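You operate a simulated robot arm through the tools that you are given. There is no shell and no other tool.

You are at the controls of a simulated two-armed robot. One attempt, no reset.

## Task
Take the blue cup and put it on the black shelf by the last gap. Put the thinner can labelled "R 47" from the top of the steel bench on the right end of the control desk and the thinner can marked "R 25" on the right low shelf of the wooden bench. Stack the 41 mm blue socket from the drip tray on top of the 36 mm blue socket. Take the steel cup and leave it on the top of the wooden bench. Put the green brush on top of the hand wheel. Take the black gauge on the black shelf by the first gap from the left and put it away on the top of the steel bench. Open the left box drawer. Any order will do. Set down upright: blue cup, thinner can, steel cup.

The check looks at the end state, three seconds after you hand in, the way a careful person would. Anything else that was tipped, shoved, dropped, spilled or broken makes it a failure.

## Robot
Two 7-joint arms with two-finger parallel grippers on one trunk, on a base that moves. Base frame: it is fixed to the floor where the robot stands at the start and does not move with it; the origin is under the middle of the robot, x ahead of it, y to its left, z up. Lengths are in m, angles in degrees, forces in N, time in s.
The left shoulder is at the start at [0.07, 0.134, 1.126], the right one opposite. With the tool pointing down near the work surface each hand reaches from about 0.2 to 0.66 m from the robot's upright axis, wherever it stands, measured 20 degrees to its own side. Places, roughly: black gauge [-7.25, -7.25, 1]; black shelf by the last gap [-4.6, -3.5, 0.9]; blue cup (8x7x8 cm) [-0.2, -2.8, 0.9]; blue socket [1.25, -1.25, 0.75]; green brush (3x3x17 cm) [-6, -5.4, 1]; hand wheel [-7, -7, 1]; left box drawer [-13.9, -12.7, 0.7]; right end of the control desk (25x25 cm) [-2.22, -3.44, 0.9]; right low shelf of the wooden bench [2, 1, 0.4]; steel cup (7x7x8 cm) [2, -0.2, 0.8]; thinner can [0.25, -3, 1]; top of the steel bench [-0.4, -3.6, 0.9]; top of the wooden bench [1.6, 1.2, 0.9]. Payload 1.57 kg a hand.
The TCP of each hand is the grasp point between the finger pads, 0.03 m short of the fingertips. In the tool frame z runs along the fingers and y along their closing line. The gripper opens to 0.08 m. The fingers are 0.017 m wide and 0.012 m thick; the gripper's body (0.04 by 0.082 m) begins 0.08 m behind the TCP.
Orientation is that of the tool frame in the base frame, as a unit quaternion [x, y, z, w]. With the fingers straight down and closing along the base's y, the tool's x points along the base's -x, its y along +y and its z along -z.

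## Interface
- The arms move only by the tool arm_command. It takes "left_increments", "right_increments" or both (then of equal length, played together; a hand with none holds still); each is text: rows parted by semicolons, each of 7 numbers parted by spaces: the gripper command, from -1 (fully open) to 1 (shut), values between in proportion, then the shift along the tool's x, y, z in units of 40 mm (1.0 is 40 mm), then the turn, a rotation vector about the tool's x, y, z in units of 5 degrees (1.0 is 5 degrees). In form: jaw x y z rx ry rz; .... A call has 1 to 20 rows; each row shifts and turns the commanded pose from where the row before left it, along the tool's axes as they then stand. A call with a number of a shift or a turn outside -1 to 1 is refused whole. Each row takes 0.2 s and may step no farther than 0.05 m and 8.6 degrees from the row before; otherwise, or with a gripper value out of range, the whole call is refused. A pose out of reach is approached as far as the arm can. The call stops where the force on the tool passes 40 N (or 10 N more than at its start, if that is more) or the arm is blocked; 0.2 s more then pass. The fingers move at their own pace (about 0.153 m/s each) and stop on an object; they squeeze with about 43 N. The grip force told is the motor's: it shows also when the fingers shut on nothing. Time passes only in rows, and 0.2 s behind the last, so rows that do not move let the fingers close. The reply holds the time, the measured pose of the TCP, the force on the tool along the base axes, the opening and the grip force, in the units named above and with some noise, with the torque about the TCP (base axes, N m) and any sound that the robot's microphone picked up.
- Cameras (640 x 400 px; columns grow to the right, rows downward): "scene" is now at [0.1385, -0.0031, 1.3555]; the picture's right is [-0.04, -1.00, 0.00], its down [-0.56, 0.02, -0.83] and it looks along [0.83, -0.03, -0.56] (base axes); focal length 265 px, centre (320, 200). "left" rides on the left gripper at [0.072, 0.007, -0.122] in its tool frame; the picture's right is [-0.09, 1.00, 0.00], its down [-0.84, -0.08, -0.54] and it looks along [-0.54, -0.05, 0.84] (tool axes); focal length 238 px, centre (320, 200). "right" rides on the right gripper at [0.072, -0.007, -0.122] in its tool frame; the picture's right is [0.09, 1.00, 0.00], its down [-0.84, 0.08, -0.54] and it looks along [-0.54, 0.05, 0.84] (tool axes); focal length 238 px, centre (320, 200). There is no depth. A picture from a camera that has moved, and an enlarged one, comes with that camera's place and axes in the base frame and with its lens.
- grab_frame(camera): a new picture of that camera. The clock stands still meanwhile.
- slide_trunk(by): slides the trunk up (or, below 0, down) by that many m; the arms and the scene camera ride with it, the base frame stays. It gives what a move gives, with no picture.
- base_move(legs): drives the robot by 1 to 6 legs, each [ahead, left, turn to the left] in m, m and degrees, along the robot's own axes; the way and the turn of a leg run together, so that a leg with both is an arc; at most 1.5 m and 180 degrees a leg. The arms and the cameras ride along, it lands a little off, and it stops where it bumps. It gives what a move gives.
- pan_tilt(pan, tilt): turns the head with the scene camera to pan (to the left, within 86 degrees either way) and tilt (down, from -29 to 69), counted from straight ahead of the robot. It gives what a move gives.
- zoom(camera, box): a new picture of the part [left, top, right, bottom] of that camera's present view, enlarged. The clock stands still meanwhile.
- hand_in(): hands the job in; it is judged then, once.

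Places have to be worked out from the pictures, the camera data and where the tool is seen. Open the grippers and draw the arms clear of the work before you hand the job in, unless the task says otherwise.

The tools are called after "Request:" as name(argument=value, ...) on one line, values as JSON. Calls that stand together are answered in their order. arm_command: Moves the arms, as the interface text tells. Its arguments: {"type":"object","properties":{"left_increments":{"type":"string"},"right_increments":{"type":"string"}},"required":[]} The other tools are called the same way: slide_trunk (by) moves the trunk up or down; base_move (legs) drives the base; pan_tilt (pan, tilt) turns the head that bears the scene camera; grab_frame (camera) takes a picture; zoom (camera, box) takes an enlarged picture of a part of a camera's view; hand_in () hands the job in.

At the start:

```text
t: 0.0
left_eef_pos: [0.4341, 0.1655, 1.1466]
left_tcp_rot: [0.0, 1.0, 0.0, -0.001]
left_wrist_force: [-0.3, 0.2, 0.0]
left_wrist_torque: [0.01, -0.02, 0.02]
left_gripper_width: 0.0801
left_gripper_force: 0.1
right_eef_pos: [0.4495, -0.2245, 1.1458]
right_tcp_rot: [0.0, 1.0, 0.0, 0.0]
right_wrist_force: [-0.4, 1.2, -0.1]
right_wrist_torque: [-0.01, -0.02, 0.02]
right_gripper_width: 0.0801
right_gripper_force: 0.0
trunk travel left (down, up): [-0.7, 0.24]
robot x, y, heading: [-0.0003, 0.0008, 0.1]
head pan, tilt (commanded): [-2.2, 34.2]
```

scene: 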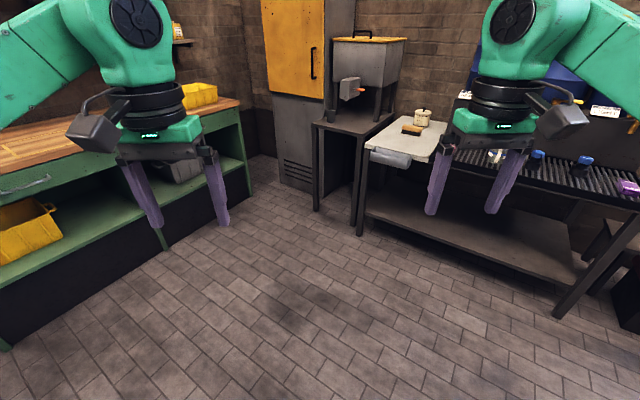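
right: 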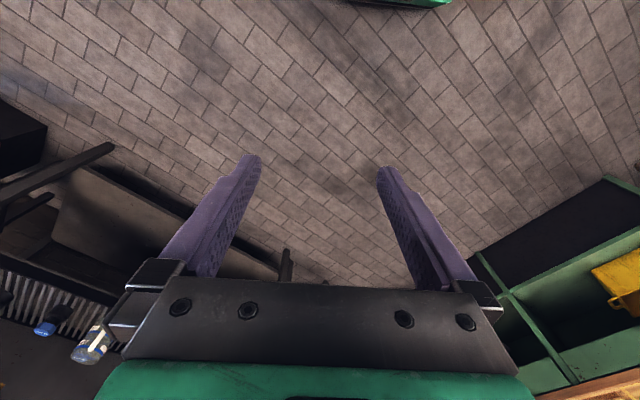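
left: 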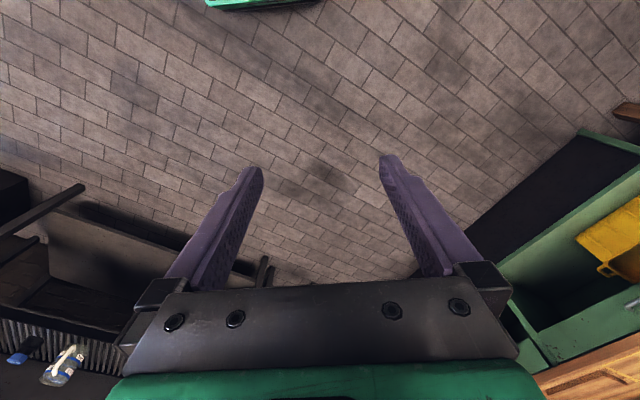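

The start pictures show a wooden bench to the left, and a drip-tray bench to the right. I'll look around with the head first to learn the room.

Request:
pan_tilt(pan=-50, tilt=20)

```text
t: 1.2
left_eef_pos: [0.4359, 0.1662, 1.1466]
left_tcp_rot: [0.0, 1.0, 0.0, 0.0]
left_wrist_force: [-0.6, -0.6, -0.4]
left_wrist_torque: [-0.02, 0.0, -0.04]
left_gripper_width: 0.0799
left_gripper_force: 0.1
right_eef_pos: [0.4491, -0.224, 1.1464]
right_tcp_rot: [0.0, 1.0, 0.0, 0.0]
right_wrist_force: [0.3, -0.6, -0.9]
right_wrist_torque: [0.03, -0.01, 0.02]
right_gripper_width: 0.0799
right_gripper_force: 0.0
trunk travel left (down, up): [-0.7, 0.24]
robot x, y, heading: [0.0005, 0.0028, 0.1]
head pan, tilt (commanded): [-50.0, 20.0]
```

Head is panned right; I take a picture of that side.

Request:
grab_frame(camera="scene")

```text
taken
camera scene: at [0.11, -0.0711, 1.378], right [-0.77, -0.64, 0.0], down [-0.22, 0.26, -0.94], along [0.6, -0.72, -0.34], focal length 265 px, centre (320, 200)
```

scene: 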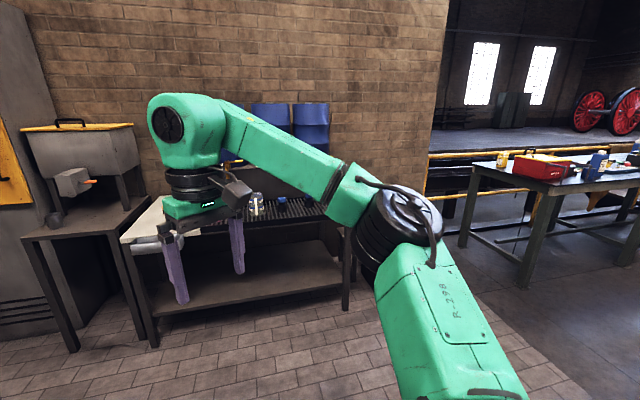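

The steel bench appears far right behind the wall's end. I pan fully right.

Request:
pan_tilt(pan=-86, tilt=15)

Request:
grab_frame(camera="scene")

Request:
pan_tilt(pan=50, tilt=25)

Request:
grab_frame(camera="scene")

```text
t: 2.2
left_eef_pos: [0.4345, 0.1659, 1.1464]
left_tcp_rot: [0.0, 1.0, 0.0, 0.0]
left_wrist_force: [-0.2, -0.6, -0.3]
left_wrist_torque: [-0.04, 0.01, 0.01]
left_gripper_width: 0.08
left_gripper_force: 0.1
right_eef_pos: [0.4499, -0.2239, 1.1461]
right_tcp_rot: [-0.001, 1.0, 0.001, 0.001]
right_wrist_force: [0.2, -0.3, 0.6]
right_wrist_torque: [0.0, 0.02, -0.01]
right_gripper_width: 0.08
right_gripper_force: 0.0
trunk travel left (down, up): [-0.7, 0.24]
robot x, y, heading: [0.0034, -0.002, 0.4]
head pan, tilt (commanded): [-85.9, 15.0]
```

```text
taken
camera scene: at [0.0568, -0.093, 1.3862], right [-1.0, -0.07, 0.0], down [-0.02, 0.26, -0.97], along [0.07, -0.96, -0.26], focal length 265 px, centre (320, 200)
```

scene: 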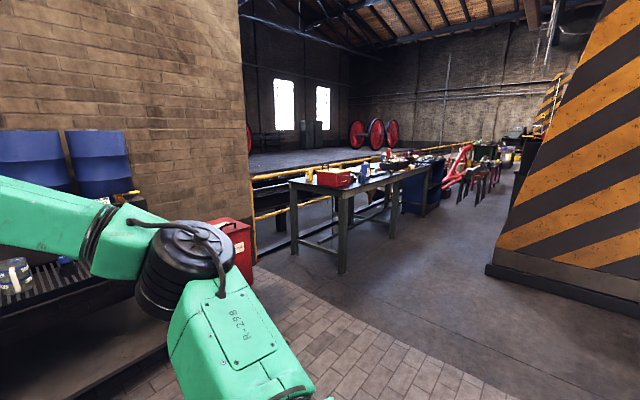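

```text
t: 4.4
left_eef_pos: [0.4355, 0.1659, 1.1451]
left_tcp_rot: [0.001, 1.0, 0.0, -0.001]
left_wrist_force: [0.7, 0.0, 0.3]
left_wrist_torque: [-0.01, 0.01, 0.01]
left_gripper_width: 0.0799
left_gripper_force: 0.1
right_eef_pos: [0.4493, -0.225, 1.1462]
right_tcp_rot: [0.0, 1.0, 0.0, 0.001]
right_wrist_force: [0.6, -0.7, 0.5]
right_wrist_torque: [0.0, 0.0, -0.01]
right_gripper_width: 0.08
right_gripper_force: 0.0
trunk travel left (down, up): [-0.7, 0.24]
robot x, y, heading: [-0.002, 0.0001, 0.1]
head pan, tilt (commanded): [50.0, 25.0]
```

```text
taken
camera scene: at [0.1093, 0.0707, 1.3699], right [0.77, -0.64, 0.0], down [-0.27, -0.32, -0.91], along [0.58, 0.69, -0.42], focal length 265 px, centre (320, 200)
```

scene: 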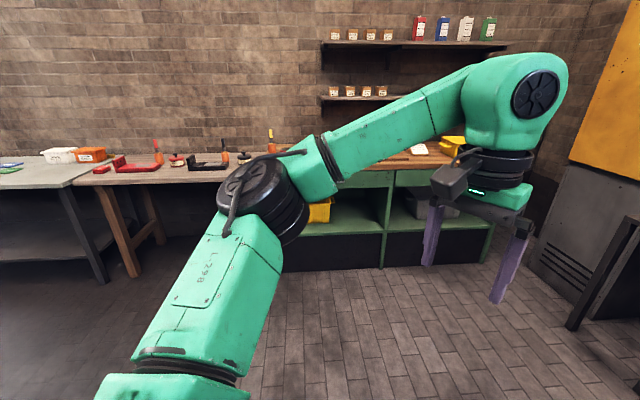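

The room is large. I look toward the drip tray and steel cup with zoomed views before driving.

Request:
pan_tilt(pan=-20, tilt=30)

Request:
grab_frame(camera="scene")

Request:
zoom(camera="scene", box=[200, 60, 520, 260])

```text
t: 5.8
left_eef_pos: [0.4352, 0.1661, 1.1454]
left_tcp_rot: [0.0, 1.0, 0.0, 0.0]
left_wrist_force: [-0.3, 0.1, -0.2]
left_wrist_torque: [0.01, 0.02, 0.0]
left_gripper_width: 0.0801
left_gripper_force: 0.2
right_eef_pos: [0.4497, -0.2253, 1.146]
right_tcp_rot: [0.001, 1.0, 0.0, 0.0]
right_wrist_force: [-0.1, 0.1, -0.3]
right_wrist_torque: [0.0, -0.02, 0.01]
right_gripper_width: 0.0797
right_gripper_force: 0.1
trunk travel left (down, up): [-0.7, 0.24]
robot x, y, heading: [0.0029, 0.0002, -0.1]
head pan, tilt (commanded): [-20.0, 30.0]
```

```text
taken
camera scene: at [0.1351, -0.0307, 1.362], right [-0.34, -0.94, 0.0], down [-0.47, 0.17, -0.87], along [0.81, -0.3, -0.5], focal length 265 px, centre (320, 200)
```

scene: 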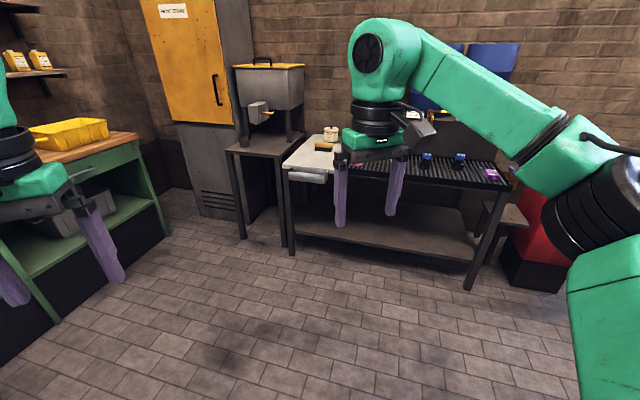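

```text
2.00 times, centred on (360, 160) of scene
camera zoom: at [0.1351, -0.0307, 1.362], right [-0.34, -0.94, 0.0], down [-0.47, 0.17, -0.87], along [0.81, -0.3, -0.5], focal length 531 px, centre (240, 280)
```

zoom: 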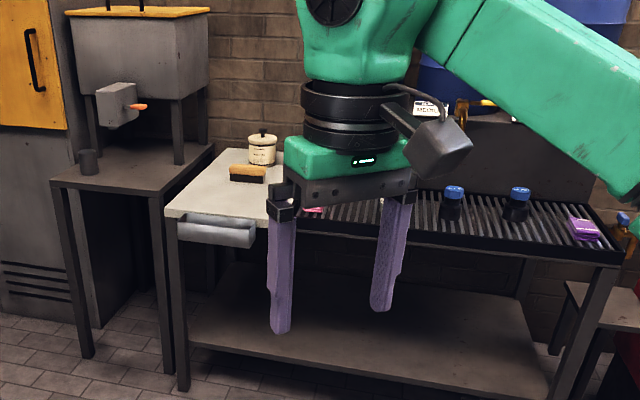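

The steel cup is the dark grey cup at about (2.0,-0.16); two blue-banded sockets sit at about (1.37,-1.20) and (1.27,-1.35). I look straight down to see my own base footprint.

Request:
pan_tilt(pan=0, tilt=69)

Request:
grab_frame(camera="scene")

```text
t: 6.8
left_eef_pos: [0.4356, 0.1663, 1.1448]
left_tcp_rot: [0.0, 1.0, 0.0, 0.0]
left_wrist_force: [-0.2, 0.2, 0.2]
left_wrist_torque: [0.01, -0.01, -0.02]
left_gripper_width: 0.0798
left_gripper_force: 0.1
right_eef_pos: [0.4488, -0.2243, 1.1459]
right_tcp_rot: [0.0, 1.0, 0.0, -0.001]
right_wrist_force: [-0.3, 0.3, -0.1]
right_wrist_torque: [-0.02, -0.03, 0.01]
right_gripper_width: 0.0798
right_gripper_force: 0.0
trunk travel left (down, up): [-0.7, 0.24]
robot x, y, heading: [0.0029, 0.0007, 0.2]
head pan, tilt (commanded): [0.0, 68.8]
```

```text
taken
camera scene: at [0.106, 0.0001, 1.3105], right [0.0, -1.0, 0.0], down [-0.93, 0.0, -0.36], along [0.36, 0.0, -0.93], focal length 265 px, centre (320, 200)
```

scene: 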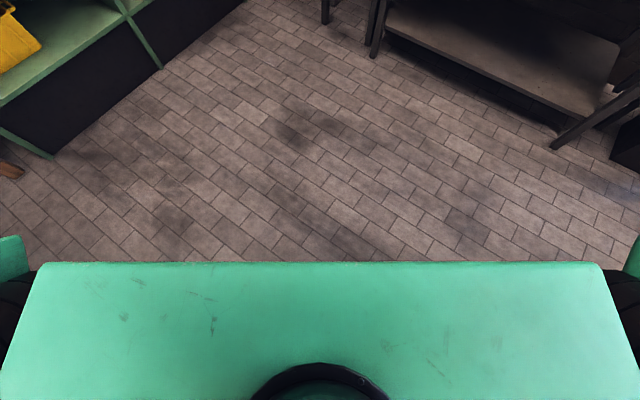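

The base stays within about 0.29 m of the axis. I drive to about (0.92,-0.79) and turn -36° to face the drip bench squarely, with the hands high and clear.

Request:
base_move(legs=[[0.9, -0.77, 0], [0, 0, -36]])

Request:
pan_tilt(pan=0, tilt=40)

Request:
grab_frame(camera="scene")

Request:
grab_frame(camera="right")

Request:
grab_frame(camera="left")

```text
t: 14.5
left_eef_pos: [1.3438, -0.8915, 1.1452]
left_tcp_rot: [0.306, 0.952, 0.0, 0.0]
left_wrist_force: [-0.3, 0.7, 0.6]
left_wrist_torque: [0.02, -0.01, 0.01]
left_gripper_width: 0.0801
left_gripper_force: 0.0
right_eef_pos: [1.1276, -1.2162, 1.146]
right_tcp_rot: [0.306, 0.952, 0.001, 0.0]
right_wrist_force: [0.6, 0.5, -0.3]
right_wrist_torque: [-0.01, 0.01, -0.01]
right_gripper_width: 0.0801
right_gripper_force: 0.0
trunk travel left (down, up): [-0.7, 0.24]
robot x, y, heading: [0.89, -0.7732, -35.5]
head pan, tilt (commanded): [0.0, 68.8]
```

```text
t: 15.5
left_eef_pos: [1.3432, -0.8924, 1.1458]
left_tcp_rot: [0.306, 0.952, 0.0, 0.0]
left_wrist_force: [-0.2, -0.4, 0.4]
left_wrist_torque: [0.0, -0.01, -0.01]
left_gripper_width: 0.0801
left_gripper_force: 0.1
right_eef_pos: [1.1287, -1.2168, 1.147]
right_tcp_rot: [0.306, 0.952, 0.0, 0.0]
right_wrist_force: [0.0, 0.2, -0.4]
right_wrist_torque: [-0.01, -0.03, -0.04]
right_gripper_width: 0.0802
right_gripper_force: 0.1
trunk travel left (down, up): [-0.7, 0.24]
robot x, y, heading: [0.8927, -0.7729, -35.7]
head pan, tilt (commanded): [0.0, 40.0]
```

```text
taken
camera scene: at [1.0033, -0.8512, 1.3465], right [-0.58, -0.81, 0.0], down [-0.52, 0.37, -0.77], along [0.62, -0.45, -0.64], focal length 265 px, centre (320, 200)
```

scene: 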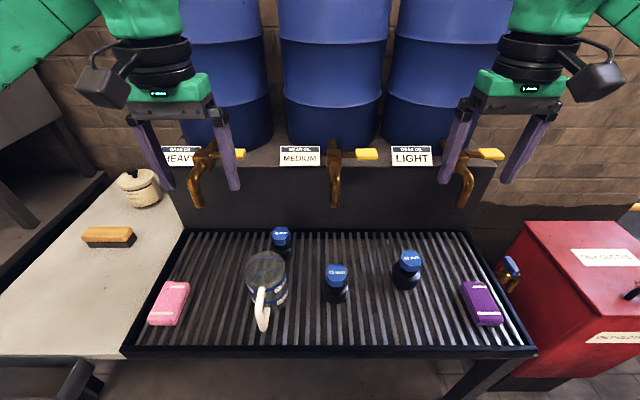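

```text
taken
camera right: at [1.066, -1.18, 1.2679], right [0.51, 0.86, 0.0], down [0.73, -0.42, 0.54], along [0.47, -0.27, -0.84], focal length 238 px, centre (320, 200)
```

right: 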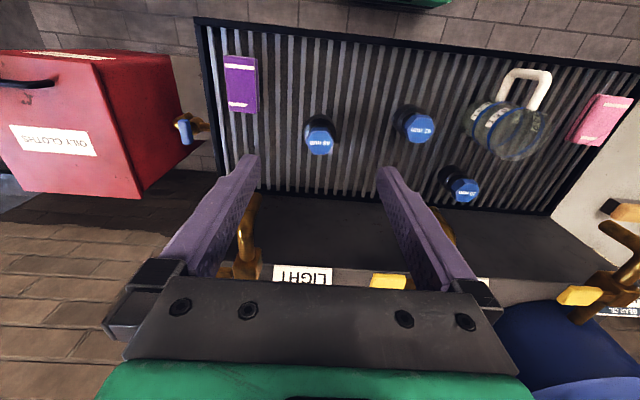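

```text
taken
camera left: at [1.2894, -0.8434, 1.2665], right [0.65, 0.76, 0.0], down [0.64, -0.55, 0.54], along [0.41, -0.35, -0.84], focal length 238 px, centre (320, 200)
```

left: 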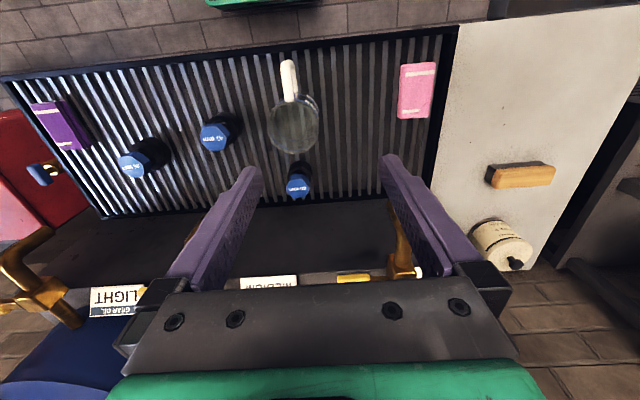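

Three blue-topped sockets stand on the tray. I zoom to read their labels.

Request:
zoom(camera="scene", box=[250, 210, 450, 310])

Request:
zoom(camera="right", box=[280, 80, 500, 210])

Request:
zoom(camera="left", box=[100, 90, 340, 210])

```text
3.20 times, centred on (350, 260) of scene
camera zoom: at [1.0033, -0.8512, 1.3465], right [-0.58, -0.81, 0.0], down [-0.52, 0.37, -0.77], along [0.62, -0.45, -0.64], focal length 849 px, centre (224, 8)
```

zoom: 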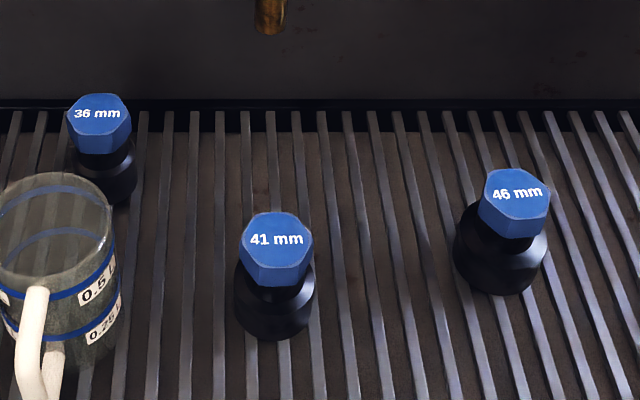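

```text
2.91 times, centred on (390, 145) of right
camera zoom: at [1.066, -1.18, 1.2679], right [0.51, 0.86, 0.0], down [0.73, -0.42, 0.54], along [0.47, -0.27, -0.84], focal length 693 px, centre (116, 360)
```

zoom: 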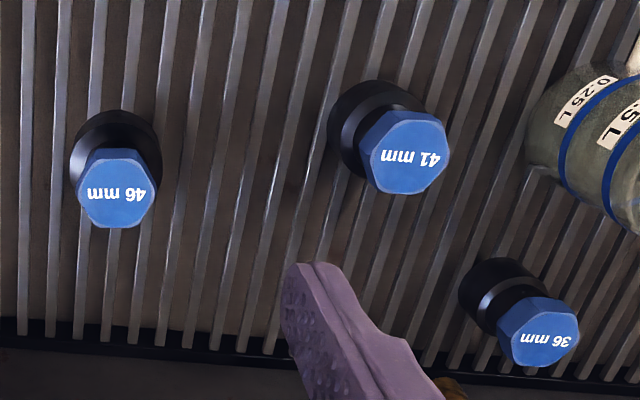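

```text
2.67 times, centred on (220, 150) of left
camera zoom: at [1.2894, -0.8434, 1.2665], right [0.65, 0.76, 0.0], down [0.64, -0.55, 0.54], along [0.41, -0.35, -0.84], focal length 636 px, centre (587, 333)
```

zoom: 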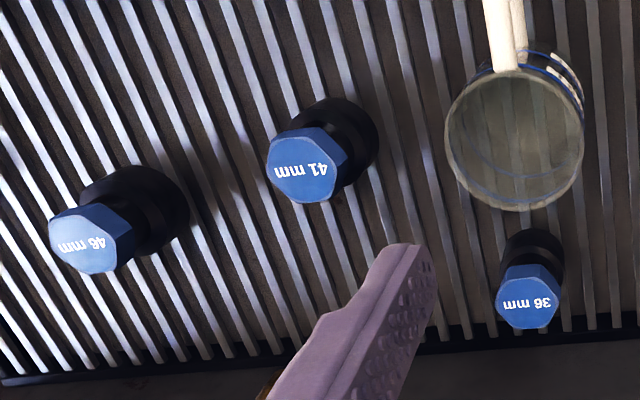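

Labels read: 41 mm in the middle (top ≈ [1.271,-1.09,0.831]), 36 mm at the back near the jug (top ≈ [1.449,-1.044,0.834]). I zoom tighter to get the hex orientation for a flat-to-flat grip.

Request:
zoom(camera="scene", box=[316, 256, 364, 286])

Request:
zoom(camera="scene", box=[260, 215, 308, 245])

Request:
zoom(camera="left", box=[186, 110, 250, 150])

```text
13.33 times, centred on (340, 271) of scene
camera zoom: at [1.0033, -0.8512, 1.3465], right [-0.58, -0.81, 0.0], down [-0.52, 0.37, -0.77], along [0.62, -0.45, -0.64], focal length 3539 px, centre (53, -747)
```

zoom: 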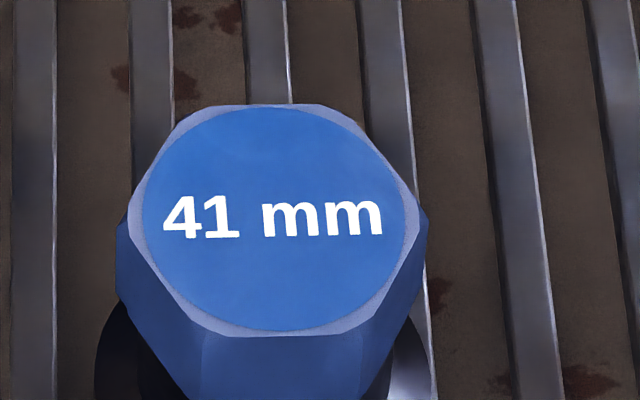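

```text
13.33 times, centred on (284, 230) of scene
camera zoom: at [1.0033, -0.8512, 1.3465], right [-0.58, -0.81, 0.0], down [-0.52, 0.37, -0.77], along [0.62, -0.45, -0.64], focal length 3539 px, centre (800, -200)
```

zoom: 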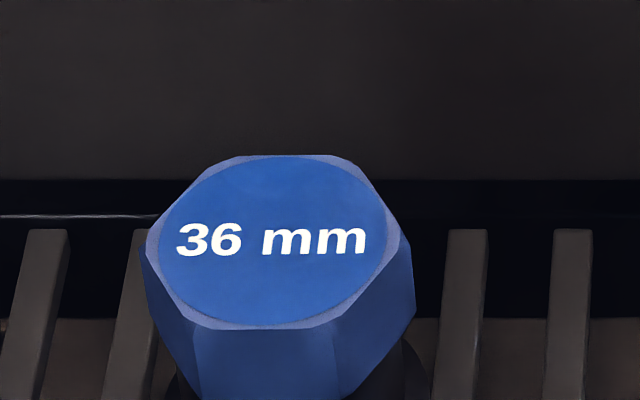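

```text
10.00 times, centred on (218, 130) of left
camera zoom: at [1.2894, -0.8434, 1.2665], right [0.65, 0.76, 0.0], down [0.64, -0.55, 0.54], along [0.41, -0.35, -0.84], focal length 2384 px, centre (1340, 900)
```

zoom: 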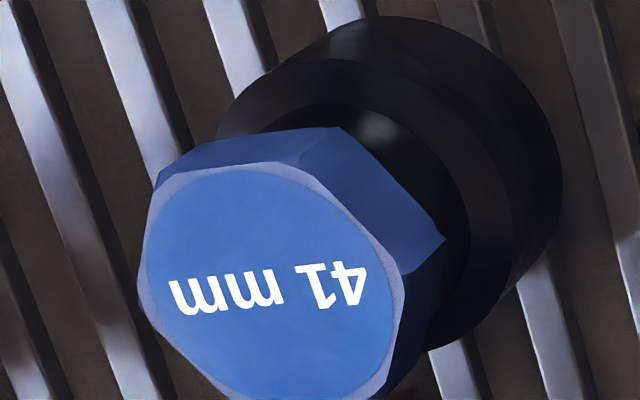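

The flats face roughly fore-aft, rotated about 5° CCW. I zoom on the sides of the 41 mm socket to see the height of the hex versus the wider black base.

Request:
zoom(camera="scene", box=[312, 255, 368, 310])

Request:
zoom(camera="left", box=[180, 90, 260, 160])

Request:
zoom(camera="right", box=[370, 90, 450, 150])

```text
7.27 times, centred on (340, 282) of scene
camera zoom: at [1.0033, -0.8512, 1.3465], right [-0.58, -0.81, 0.0], down [-0.52, 0.37, -0.77], along [0.62, -0.45, -0.64], focal length 1930 px, centre (174, -400)
```

zoom: 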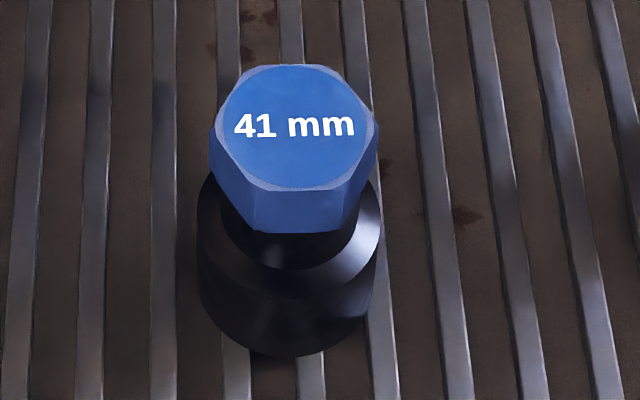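

```text
5.71 times, centred on (220, 125) of left
camera zoom: at [1.2894, -0.8434, 1.2665], right [0.65, 0.76, 0.0], down [0.64, -0.55, 0.54], along [0.41, -0.35, -0.84], focal length 1362 px, centre (891, 629)
```

zoom: 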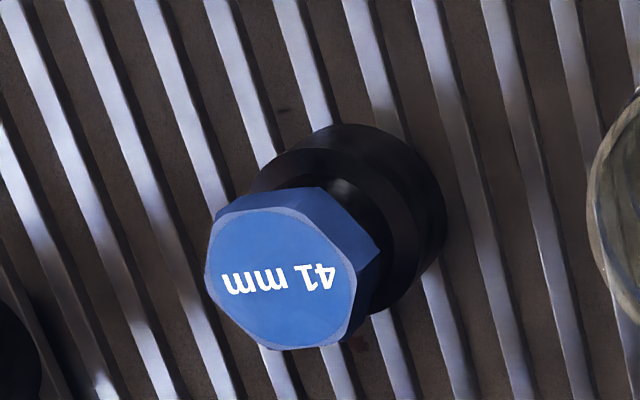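

```text
6.67 times, centred on (410, 120) of right
camera zoom: at [1.066, -1.18, 1.2679], right [0.51, 0.86, 0.0], down [0.73, -0.42, 0.54], along [0.47, -0.27, -0.84], focal length 1589 px, centre (-280, 733)
```

zoom: 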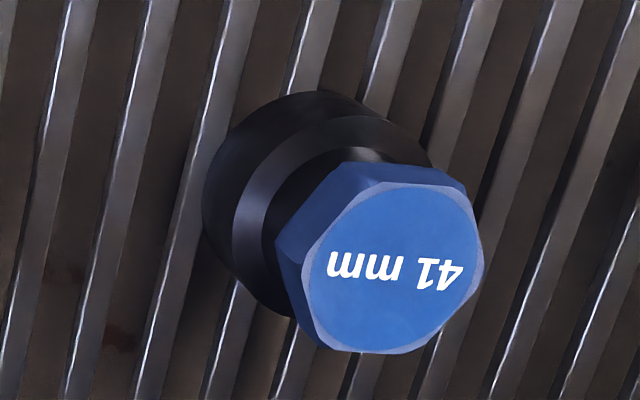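

Geometry estimate: hex spans z 0.807–0.831, neck to 0.787, base on tray at 0.744, so I'll grip with the TCP at ~0.82. I move the right hand aside and bring the left hand above the 41 mm socket, turned 28° so it closes on flats.

Request:
arm_command(left_increments="-1 -0.2346 -0.8467 0.55 0 0 0; -1 -0.2346 -0.8467 0.55 0 0 0; -1 -0.2346 -0.8467 0.55 0 0 0; -1 -0.2346 -0.8467 0.55 0 0 0; -1 -0.2346 -0.8467 0.55 0 0 0; -1 -0.2346 -0.8467 0.55 0 0 0; -1 0 0 0 0 0 0.9333; -1 0 0 0 0 0 0.9333; -1 0 0 0 0 0 0.9333; -1 0 0 0 0 0 0.9333; -1 0 0 0 0 0 0.9333; -1 0 0 0 0 0 0.9333", right_increments="-1 0 -0.9 0 0 0 0; -1 0 -0.9 0 0 0 0; -1 0 -0.9 0 0 0 0; -1 0 -0.9 0 0 0 0; -1 0 0 0 0 0 0; -1 0 0 0 0 0 0; -1 0 0 0 0 0 0; -1 0 0 0 0 0 0; -1 0 0 0 0 0 0; -1 0 0 0 0 0 0; -1 0 0 0 0 0 0; -1 0 0 0 0 0 0")

Request:
grab_frame(camera="left")

Request:
grab_frame(camera="scene")

```text
t: 18.1
left_eef_pos: [1.2716, -1.0902, 1.0147]
left_tcp_rot: [0.527, 0.85, 0.0, 0.0]
left_wrist_force: [-0.6, 0.0, 0.3]
left_wrist_torque: [-0.02, 0.01, 0.03]
left_gripper_width: 0.0799
left_gripper_force: 0.1
right_eef_pos: [1.0463, -1.302, 1.1331]
right_tcp_rot: [0.307, 0.952, -0.001, 0.0]
right_wrist_force: [-0.2, -0.9, -1.0]
right_wrist_torque: [-0.02, -0.01, -0.01]
right_gripper_width: 0.0799
right_gripper_force: 0.0
right hand out of reach, approached as far as the arm can: row 3, 4
trunk travel left (down, up): [-0.7, 0.24]
robot x, y, heading: [0.8958, -0.7731, -35.9]
head pan, tilt (commanded): [0.0, 40.0]
```

```text
taken
camera left: at [1.2452, -1.0218, 1.1346], right [0.93, 0.36, 0.0], down [0.3, -0.78, 0.54], along [0.19, -0.51, -0.84], focal length 238 px, centre (320, 200)
```

left: 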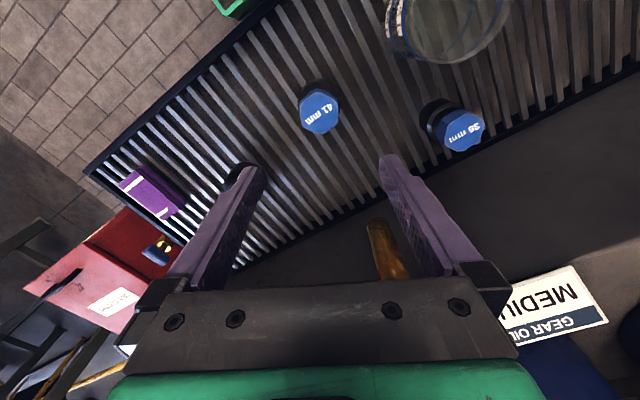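

```text
taken
camera scene: at [1.0032, -0.8515, 1.3466], right [-0.58, -0.81, 0.0], down [-0.52, 0.37, -0.77], along [0.62, -0.45, -0.64], focal length 265 px, centre (320, 200)
```

scene: 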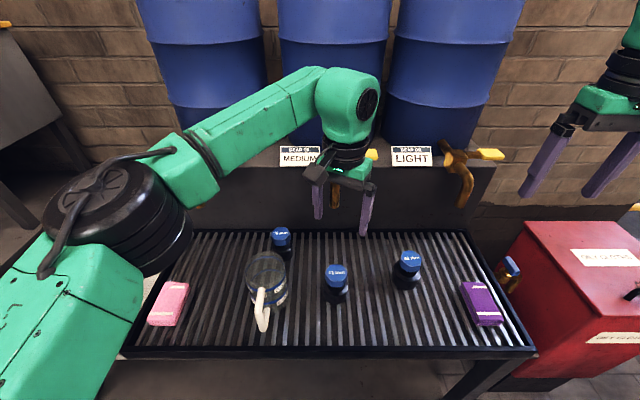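

The 41 mm socket's centre looks within ~6 mm of the hand's axis. I zoom in from the left hand camera to refine centre and hex angle.

Request:
zoom(camera="left", box=[280, 80, 360, 145])

Request:
zoom(camera="left", box=[410, 90, 500, 160])

```text
6.15 times, centred on (320, 112) of left
camera zoom: at [1.2452, -1.0218, 1.1346], right [0.93, 0.36, 0.0], down [0.3, -0.78, 0.54], along [0.19, -0.51, -0.84], focal length 1467 px, centre (320, 738)
```

zoom: 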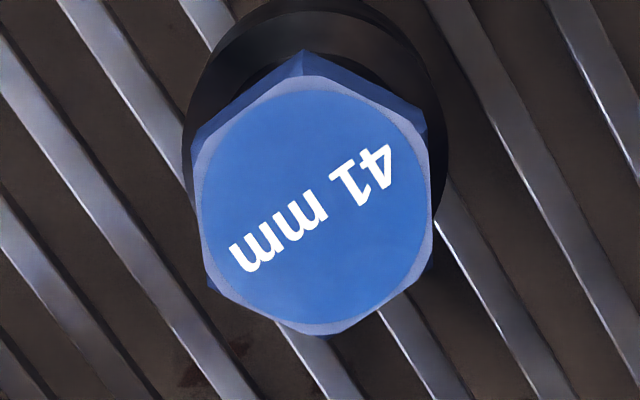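

```text
5.71 times, centred on (455, 125) of left
camera zoom: at [1.2452, -1.0218, 1.1346], right [0.93, 0.36, 0.0], down [0.3, -0.78, 0.54], along [0.19, -0.51, -0.84], focal length 1362 px, centre (-451, 629)
```

zoom: 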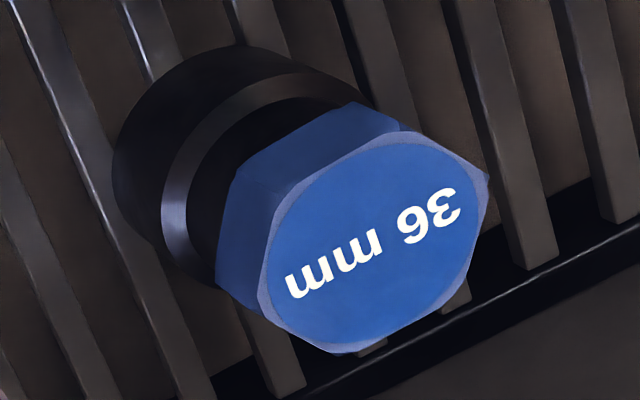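

The hand is aligned to the flats within ~2° and centred within ~4 mm. I shift 4 mm, descend to TCP z≈0.82 and close.

Request:
arm_command(left_increments="-1 0.1 0 0.9 0 0 0; -1 0 0 0.9 0 0 0; -1 0 0 0.9 0 0 0; -1 0 0 0.9 0 0 0; -1 0 0 0.7 0 0 0; -1 0 0 0.5 0 0 0; -1 0 0 0 0 0 0; 1 0 0 0 0 0 0; 1 0 0 0 0 0 0; 1 0 0 0 0 0 0")

Request:
grab_frame(camera="left")

Request:
zoom(camera="scene", box=[240, 180, 440, 310])

```text
t: 20.3
left_eef_pos: [1.2693, -1.086, 0.8222]
left_tcp_rot: [0.527, 0.85, 0.0, 0.0]
left_wrist_force: [-0.2, -0.4, -0.2]
left_wrist_torque: [-0.07, -0.05, -0.02]
left_gripper_width: 0.0455
left_gripper_force: 43.4
right_eef_pos: [1.0472, -1.3032, 1.1316]
right_tcp_rot: [0.308, 0.951, 0.0, 0.001]
right_wrist_force: [0.1, -0.1, 0.5]
right_wrist_torque: [0.0, -0.02, -0.01]
right_gripper_width: 0.0802
right_gripper_force: 0.0
trunk travel left (down, up): [-0.7, 0.24]
robot x, y, heading: [0.8941, -0.7732, -35.5]
head pan, tilt (commanded): [0.0, 40.0]
```

```text
taken
camera left: at [1.2433, -1.0185, 0.9425], right [0.93, 0.36, 0.0], down [0.3, -0.78, 0.54], along [0.19, -0.51, -0.84], focal length 238 px, centre (320, 200)
```

left: 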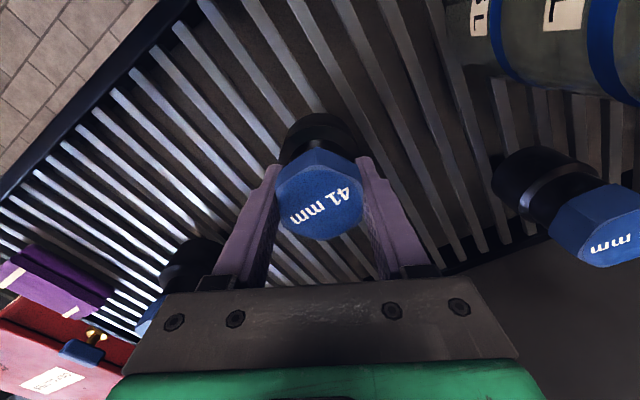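

```text
3.08 times, centred on (340, 245) of scene
camera zoom: at [1.0033, -0.8516, 1.3466], right [-0.58, -0.81, 0.0], down [-0.52, 0.37, -0.77], along [0.62, -0.45, -0.64], focal length 817 px, centre (258, 62)
```

zoom: 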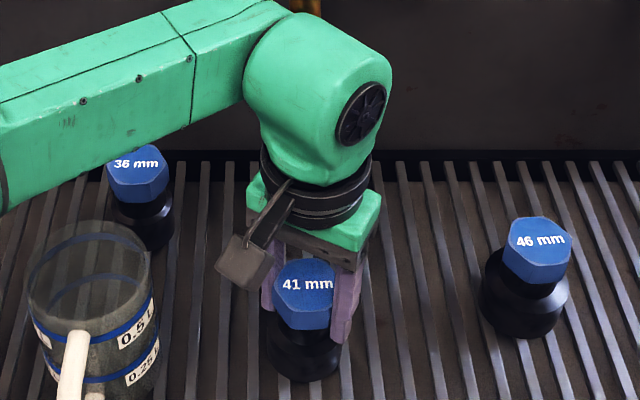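

Gripped at 45.5 mm. I lift 15 cm and carry it to above the 36 mm socket at (1.4495,-1.043).

Request:
arm_command(left_increments="1 0 0 -0.5 0 0 0; 1 0 0 -0.85 0 0 0; 1 0 0 -0.85 0 0 0; 1 0 0 -0.85 0 0 0; 1 0 0 -0.85 0 0 0; 1 -0.2125 0.901 0 0 0 0; 1 -0.2125 0.901 0 0 0 0; 1 -0.2125 0.901 0 0 0 0; 1 -0.2125 0.901 0 0 0 0; 1 -0.2125 0.901 0 0 0 0; 1 0 0 0 0 0 0")

Request:
grab_frame(camera="left")

Request:
grab_frame(camera="scene")

```text
t: 22.7
left_eef_pos: [1.3377, -1.0695, 0.9783]
left_tcp_rot: [0.527, 0.85, 0.001, 0.001]
left_wrist_force: [-0.6, 0.0, -5.2]
left_wrist_torque: [0.03, 0.0, 0.03]
left_gripper_width: 0.0455
left_gripper_force: 42.9
left hand out of reach, approached as far as the arm can: row 7, 8, 9, 10
right_eef_pos: [1.0472, -1.3032, 1.133]
right_tcp_rot: [0.307, 0.952, -0.001, 0.002]
right_wrist_force: [-0.4, -0.5, -0.7]
right_wrist_torque: [0.03, -0.01, -0.01]
right_gripper_width: 0.0802
right_gripper_force: 0.1
trunk travel left (down, up): [-0.7, 0.24]
robot x, y, heading: [0.8935, -0.7688, -35.8]
head pan, tilt (commanded): [0.0, 40.0]
```

```text
taken
camera left: at [1.3114, -1.002, 1.0984], right [0.93, 0.36, 0.0], down [0.3, -0.78, 0.54], along [0.2, -0.51, -0.84], focal length 238 px, centre (320, 200)
```

left: 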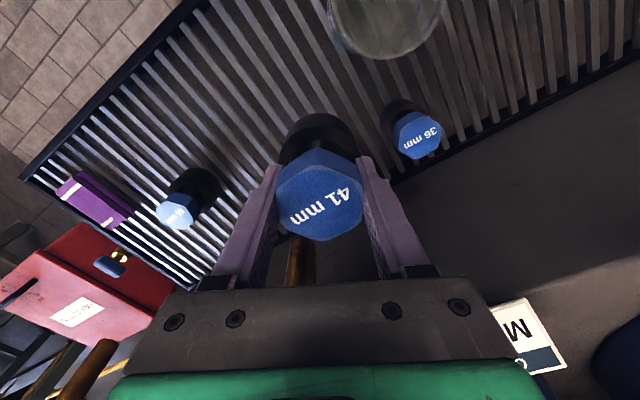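

```text
taken
camera scene: at [1.0034, -0.8521, 1.3465], right [-0.58, -0.81, 0.0], down [-0.52, 0.38, -0.77], along [0.62, -0.45, -0.64], focal length 265 px, centre (320, 200)
```

scene: 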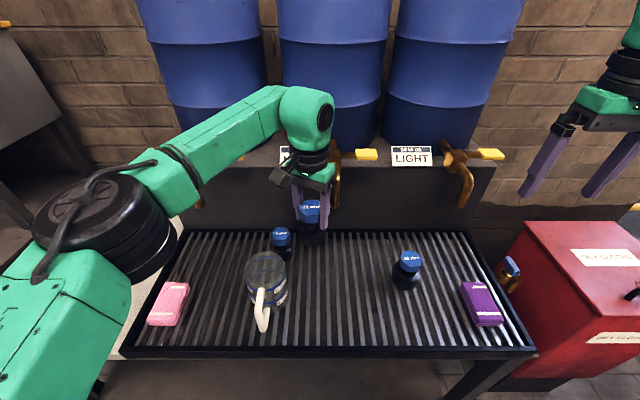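

The arm is at its reach limit 11 cm short; its wrist is higher than the shoulder. I raise the trunk 0.12 m so the forearm slopes down, which should extend the tool-down reach.

Request:
slide_trunk(by=0.12)

```text
t: 24.2
left_eef_pos: [1.3379, -1.0688, 1.0976]
left_tcp_rot: [0.526, 0.85, 0.0, 0.001]
left_wrist_force: [-0.1, 0.5, -5.5]
left_wrist_torque: [-0.01, -0.01, 0.0]
left_gripper_width: 0.0457
left_gripper_force: 42.8
right_eef_pos: [1.0485, -1.302, 1.2521]
right_tcp_rot: [0.308, 0.951, 0.0, 0.001]
right_wrist_force: [0.6, 0.7, -0.3]
right_wrist_torque: [0.02, -0.01, 0.0]
right_gripper_width: 0.0799
right_gripper_force: 0.1
trunk travel left (down, up): [-0.82, 0.12]
robot x, y, heading: [0.8947, -0.7765, -35.5]
head pan, tilt (commanded): [0.0, 40.0]
```

Now I lower the hand back 0.12 m relative to the shoulder (base z ≈0.98) and see where it goes.

Request:
arm_command(left_increments="1 0 0 0.6 0 0 0; 1 0 0 0.8 0 0 0; 1 0 0 0.8 0 0 0; 1 0 0 0.8 0 0 0; 1 0 0 0 0 0 0")

```text
t: 25.4
left_eef_pos: [1.3391, -1.0701, 0.9776]
left_tcp_rot: [0.526, 0.85, 0.001, 0.002]
left_wrist_force: [0.0, -1.1, -5.2]
left_wrist_torque: [0.02, -0.02, 0.0]
left_gripper_width: 0.0456
left_gripper_force: 42.7
right_eef_pos: [1.0483, -1.3026, 1.2541]
right_tcp_rot: [0.308, 0.951, 0.001, 0.001]
right_wrist_force: [0.1, 0.4, 0.4]
right_wrist_torque: [0.02, 0.02, 0.02]
right_gripper_width: 0.0798
right_gripper_force: 0.0
trunk travel left (down, up): [-0.82, 0.12]
robot x, y, heading: [0.8947, -0.7706, -35.4]
head pan, tilt (commanded): [0.0, 40.0]
```

Good, the commanded pose follows the actual one. I move the remaining ~11 cm toward the 36 mm socket.

Request:
arm_command(left_increments="1 -0.156 0.693 0 0 0 0; 1 -0.156 0.693 0 0 0 0; 1 -0.156 0.693 0 0 0 0; 1 -0.156 0.693 0 0 0 0; 1 0 0 0 0 0 0")

Request:
grab_frame(camera="left")

```text
t: 26.6
left_eef_pos: [1.3393, -1.0712, 0.9785]
left_tcp_rot: [0.526, 0.85, 0.0, 0.001]
left_wrist_force: [-1.0, 1.5, -4.6]
left_wrist_torque: [0.05, -0.01, -0.01]
left_gripper_width: 0.0462
left_gripper_force: 43.5
left hand out of reach, approached as far as the arm can: row 1, 2, 3, 4
right_eef_pos: [1.0481, -1.3033, 1.253]
right_tcp_rot: [0.307, 0.952, 0.0, 0.001]
right_wrist_force: [0.0, 0.5, -0.3]
right_wrist_torque: [-0.01, 0.01, 0.01]
right_gripper_width: 0.08
right_gripper_force: 0.1
trunk travel left (down, up): [-0.82, 0.12]
robot x, y, heading: [0.8909, -0.7725, -35.3]
head pan, tilt (commanded): [0.0, 40.0]
```

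```text
taken
camera left: at [1.3122, -1.0024, 1.0991], right [0.93, 0.36, 0.0], down [0.3, -0.78, 0.54], along [0.2, -0.51, -0.84], focal length 238 px, centre (320, 200)
```

left: 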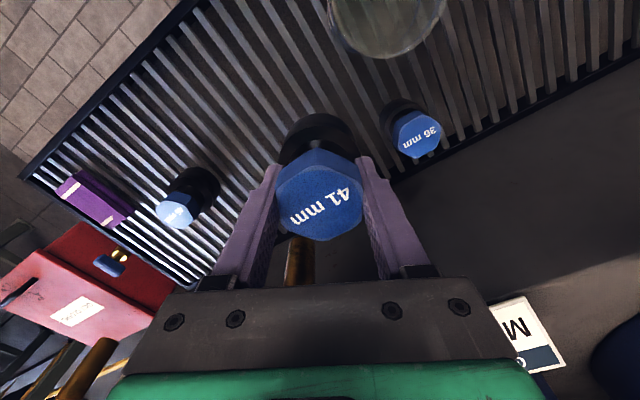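

Same stop point, so it is likely a joint limit from the 28° twist rather than height. I turn the tool back to its original orientation and then try again.

Request:
arm_command(left_increments="1 0 0 0 0 0 -0.9333; 1 0 0 0 0 0 -0.9333; 1 0 0 0 0 0 -0.9333; 1 0 0 0 0 0 -0.9333; 1 0 0 0 0 0 -0.9333; 1 0 0 0 0 0 -0.9333; 1 -0.3 0.2 0 0 0 0; 1 -0.3 0.2 0 0 0 0")

```text
t: 28.4
left_eef_pos: [1.3687, -1.0721, 0.978]
left_tcp_rot: [0.306, 0.952, 0.0, 0.0]
left_wrist_force: [0.8, 0.2, -5.4]
left_wrist_torque: [0.0, 0.03, -0.01]
left_gripper_width: 0.046
left_gripper_force: 42.9
right_eef_pos: [1.0484, -1.3036, 1.2526]
right_tcp_rot: [0.307, 0.952, 0.001, 0.0]
right_wrist_force: [-0.1, -0.5, -0.7]
right_wrist_torque: [-0.01, -0.01, 0.02]
right_gripper_width: 0.08
right_gripper_force: 0.1
trunk travel left (down, up): [-0.82, 0.12]
robot x, y, heading: [0.8938, -0.7731, -35.7]
head pan, tilt (commanded): [0.0, 40.0]
```

That worked: no reach warning. I continue to the point above the 36 mm socket.

Request:
arm_command(left_increments="1 -0.406 0.589 0 0 0 0; 1 -0.406 0.589 0 0 0 0; 1 -0.406 0.589 0 0 0 0; 1 0 0 0 0 0 0")

Request:
grab_frame(camera="left")

Request:
grab_frame(camera="scene")

```text
t: 29.4
left_eef_pos: [1.4275, -1.0487, 0.978]
left_tcp_rot: [0.303, 0.953, 0.001, 0.002]
left_wrist_force: [-0.6, -0.5, -4.5]
left_wrist_torque: [-0.02, 0.02, 0.0]
left_gripper_width: 0.0457
left_gripper_force: 43.3
left hand out of reach, approached as far as the arm can: row 3
right_eef_pos: [1.0485, -1.3031, 1.2531]
right_tcp_rot: [0.308, 0.952, -0.001, 0.001]
right_wrist_force: [0.2, 0.8, -0.4]
right_wrist_torque: [0.0, -0.01, 0.04]
right_gripper_width: 0.0799
right_gripper_force: 0.1
trunk travel left (down, up): [-0.82, 0.12]
robot x, y, heading: [0.8942, -0.7715, -35.7]
head pan, tilt (commanded): [0.0, 40.0]
```

```text
taken
camera left: at [1.3723, -1.0011, 1.1], right [0.65, 0.76, 0.0], down [0.64, -0.55, 0.54], along [0.42, -0.35, -0.84], focal length 238 px, centre (320, 200)
```

left: 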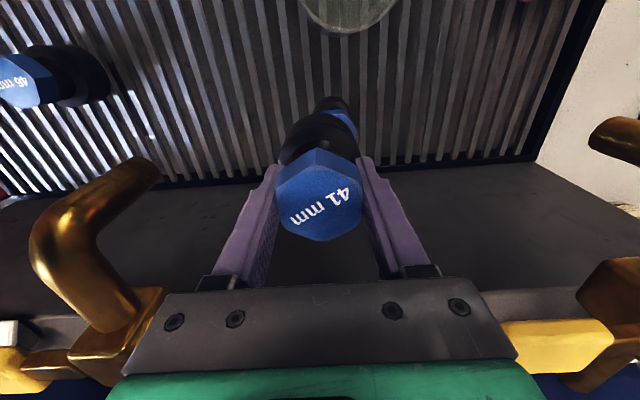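

```text
taken
camera scene: at [1.0047, -0.8515, 1.4665], right [-0.58, -0.81, 0.0], down [-0.52, 0.37, -0.77], along [0.62, -0.45, -0.64], focal length 265 px, centre (320, 200)
```

scene: 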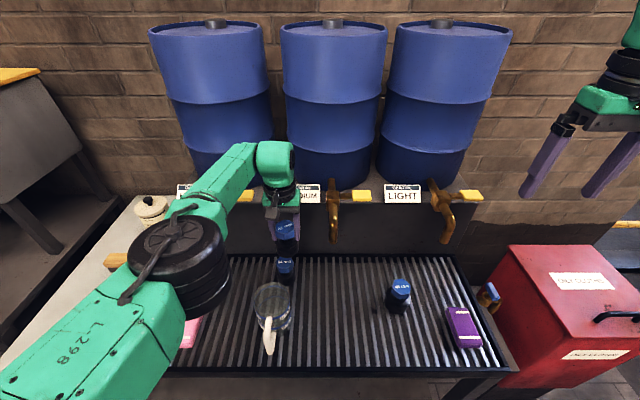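

Just 2 cm short, at 8° off-axis. I'll back the hand off 12 cm, shift the base 10 cm right and 2 cm ahead so the target lies in the arm's best sector, then re-approach.

Request:
arm_command(left_increments="1 0.8 0 0 0 0 0; 1 0.8 0 0 0 0 0; 1 0.8 0 0 0 0 0; 1 0.6 0 0 0 0 0; 1 0 0 0 0 0 0")

Request:
base_move(legs=[[0, -0.1, 0], [0.02, 0, 0]])

```text
t: 30.6
left_eef_pos: [1.3299, -0.9793, 0.979]
left_tcp_rot: [0.305, 0.952, -0.001, 0.001]
left_wrist_force: [-0.2, 0.0, -4.4]
left_wrist_torque: [0.0, -0.01, 0.05]
left_gripper_width: 0.0457
left_gripper_force: 43.3
right_eef_pos: [1.0475, -1.3026, 1.2525]
right_tcp_rot: [0.307, 0.952, -0.001, 0.001]
right_wrist_force: [-0.5, 0.2, 0.4]
right_wrist_torque: [0.01, -0.01, 0.0]
right_gripper_width: 0.0799
right_gripper_force: 0.1
trunk travel left (down, up): [-0.82, 0.12]
robot x, y, heading: [0.8925, -0.7715, -35.6]
head pan, tilt (commanded): [0.0, 40.0]
```

```text
t: 32.1
left_eef_pos: [1.2844, -1.0701, 0.9793]
left_tcp_rot: [0.306, 0.952, -0.002, 0.002]
left_wrist_force: [-0.8, -0.3, -4.1]
left_wrist_torque: [0.0, -0.02, -0.04]
left_gripper_width: 0.0456
left_gripper_force: 42.7
right_eef_pos: [1.0011, -1.3926, 1.2547]
right_tcp_rot: [0.307, 0.952, -0.002, 0.003]
right_wrist_force: [0.5, 1.0, 0.1]
right_wrist_torque: [-0.07, -0.03, 0.04]
right_gripper_width: 0.0802
right_gripper_force: 0.1
trunk travel left (down, up): [-0.82, 0.12]
robot x, y, heading: [0.8528, -0.8673, -35.9]
head pan, tilt (commanded): [0.0, 40.0]
```

I approach diagonally (clear of the jug and tap) to the spot above the 36 mm socket.

Request:
arm_command(left_increments="1 -0.74 0.739 0 0 0 0; 1 -0.74 0.739 0 0 0 0; 1 -0.74 0.739 0 0 0 0; 1 -0.74 0.739 0 0 0 0; 1 0 0 0 0 0 0")

Request:
grab_frame(camera="left")

Request:
zoom(camera="scene", box=[180, 150, 380, 310])

```text
t: 33.3
left_eef_pos: [1.4415, -1.0483, 0.9795]
left_tcp_rot: [0.306, 0.952, 0.0, 0.001]
left_wrist_force: [-0.6, -0.8, -4.3]
left_wrist_torque: [0.01, -0.02, 0.02]
left_gripper_width: 0.046
left_gripper_force: 42.9
left hand out of reach, approached as far as the arm can: row 4
right_eef_pos: [1.004, -1.3958, 1.2535]
right_tcp_rot: [0.308, 0.951, 0.0, 0.001]
right_wrist_force: [1.0, -0.2, -0.4]
right_wrist_torque: [-0.01, -0.02, 0.0]
right_gripper_width: 0.08
right_gripper_force: 0.1
trunk travel left (down, up): [-0.82, 0.12]
robot x, y, heading: [0.8511, -0.8629, -35.7]
head pan, tilt (commanded): [0.0, 40.0]
```

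```text
taken
camera left: at [1.3877, -0.9992, 1.0999], right [0.66, 0.76, 0.0], down [0.63, -0.55, 0.54], along [0.41, -0.36, -0.84], focal length 238 px, centre (320, 200)
```

left: 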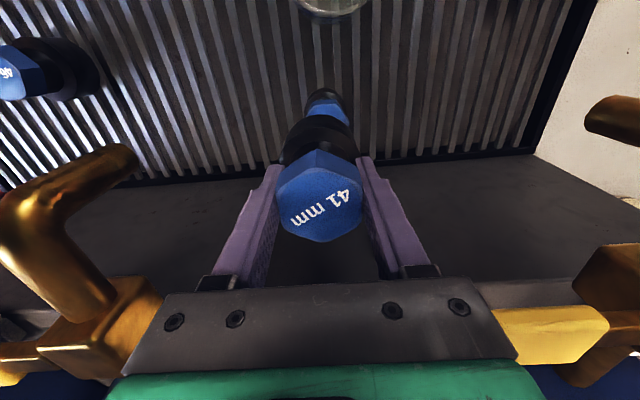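

```text
2.50 times, centred on (280, 230) of scene
camera zoom: at [0.9613, -0.9441, 1.4666], right [-0.58, -0.81, 0.0], down [-0.52, 0.38, -0.77], along [0.62, -0.45, -0.64], focal length 664 px, centre (420, 125)
```

zoom: 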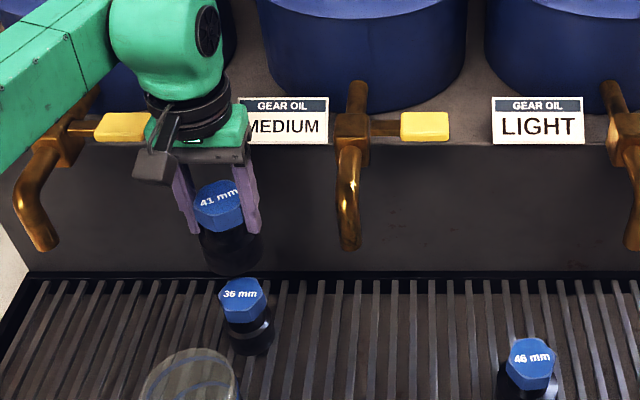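

9 mm short at this height; reach should grow as the hand lowers relative to the shoulder. I lower 4 cm and then complete the shift.

Request:
arm_command(left_increments="1 0 0 0.5 0 0 0; 1 0 0 0.5 0 0 0; 1 -0.085 0.225 0 0 0 0; 1 0 0 0 0 0 0; 1 0 0 0 0 0 0")

Request:
grab_frame(camera="left")

Request:
zoom(camera="scene", box=[210, 190, 290, 250])

```text
t: 34.5
left_eef_pos: [1.4418, -1.0462, 0.9376]
left_tcp_rot: [0.305, 0.952, 0.0, 0.003]
left_wrist_force: [-0.4, -0.3, -4.8]
left_wrist_torque: [-0.01, 0.0, 0.0]
left_gripper_width: 0.0459
left_gripper_force: 43.7
left hand out of reach, approached as far as the arm can: row 3
right_eef_pos: [1.0053, -1.3966, 1.2536]
right_tcp_rot: [0.308, 0.951, 0.0, 0.0]
right_wrist_force: [-0.4, -0.4, -0.3]
right_wrist_torque: [-0.02, 0.0, -0.01]
right_gripper_width: 0.0799
right_gripper_force: 0.0
trunk travel left (down, up): [-0.82, 0.12]
robot x, y, heading: [0.8503, -0.8664, -35.5]
head pan, tilt (commanded): [0.0, 40.0]
```

```text
taken
camera left: at [1.3866, -0.9992, 1.059], right [0.65, 0.76, 0.0], down [0.63, -0.55, 0.54], along [0.41, -0.36, -0.84], focal length 238 px, centre (320, 200)
```

left: 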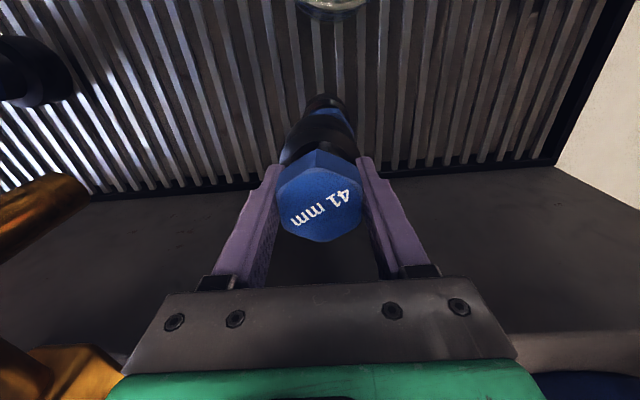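

```text
6.67 times, centred on (250, 220) of scene
camera zoom: at [0.9625, -0.9448, 1.4665], right [-0.58, -0.81, 0.0], down [-0.52, 0.38, -0.77], along [0.62, -0.45, -0.64], focal length 1770 px, centre (787, 67)
```

zoom: 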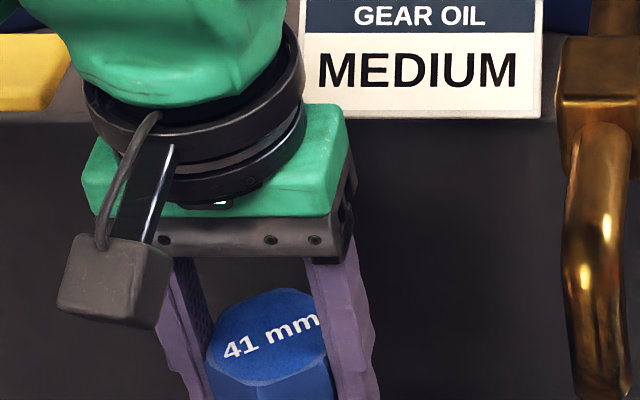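

Still ~8 mm short in the far direction. I pull the hand back 2 cm, nudge the base 2 cm ahead (still ~3 cm from the bench front), then complete the alignment.

Request:
arm_command(left_increments="1 0.6 0 -0.3 0 0 0; 1 0 0 0 0 0 0")

Request:
base_move(legs=[[0.02, 0, 0]])

```text
t: 35.1
left_eef_pos: [1.423, -1.0312, 0.9506]
left_tcp_rot: [0.305, 0.952, 0.0, 0.0]
left_wrist_force: [-0.2, 0.0, -5.0]
left_wrist_torque: [0.03, 0.01, 0.0]
left_gripper_width: 0.0459
left_gripper_force: 43.2
right_eef_pos: [1.0051, -1.3956, 1.2528]
right_tcp_rot: [0.309, 0.951, 0.0, 0.001]
right_wrist_force: [0.3, -0.8, -0.1]
right_wrist_torque: [0.01, -0.01, -0.01]
right_gripper_width: 0.0801
right_gripper_force: 0.1
trunk travel left (down, up): [-0.82, 0.12]
robot x, y, heading: [0.8479, -0.8672, -35.8]
head pan, tilt (commanded): [0.0, 40.0]
```

```text
t: 35.9
left_eef_pos: [1.435, -1.041, 0.9522]
left_tcp_rot: [0.306, 0.952, 0.0, 0.003]
left_wrist_force: [0.5, 1.6, -4.6]
left_wrist_torque: [0.0, -0.01, 0.0]
left_gripper_width: 0.0459
left_gripper_force: 42.7
right_eef_pos: [1.0169, -1.4043, 1.2543]
right_tcp_rot: [0.308, 0.951, -0.001, 0.003]
right_wrist_force: [-1.1, 0.9, 0.5]
right_wrist_torque: [-0.03, -0.05, 0.01]
right_gripper_width: 0.08
right_gripper_force: 0.0
trunk travel left (down, up): [-0.82, 0.12]
robot x, y, heading: [0.868, -0.8782, -35.2]
head pan, tilt (commanded): [0.0, 40.0]
```

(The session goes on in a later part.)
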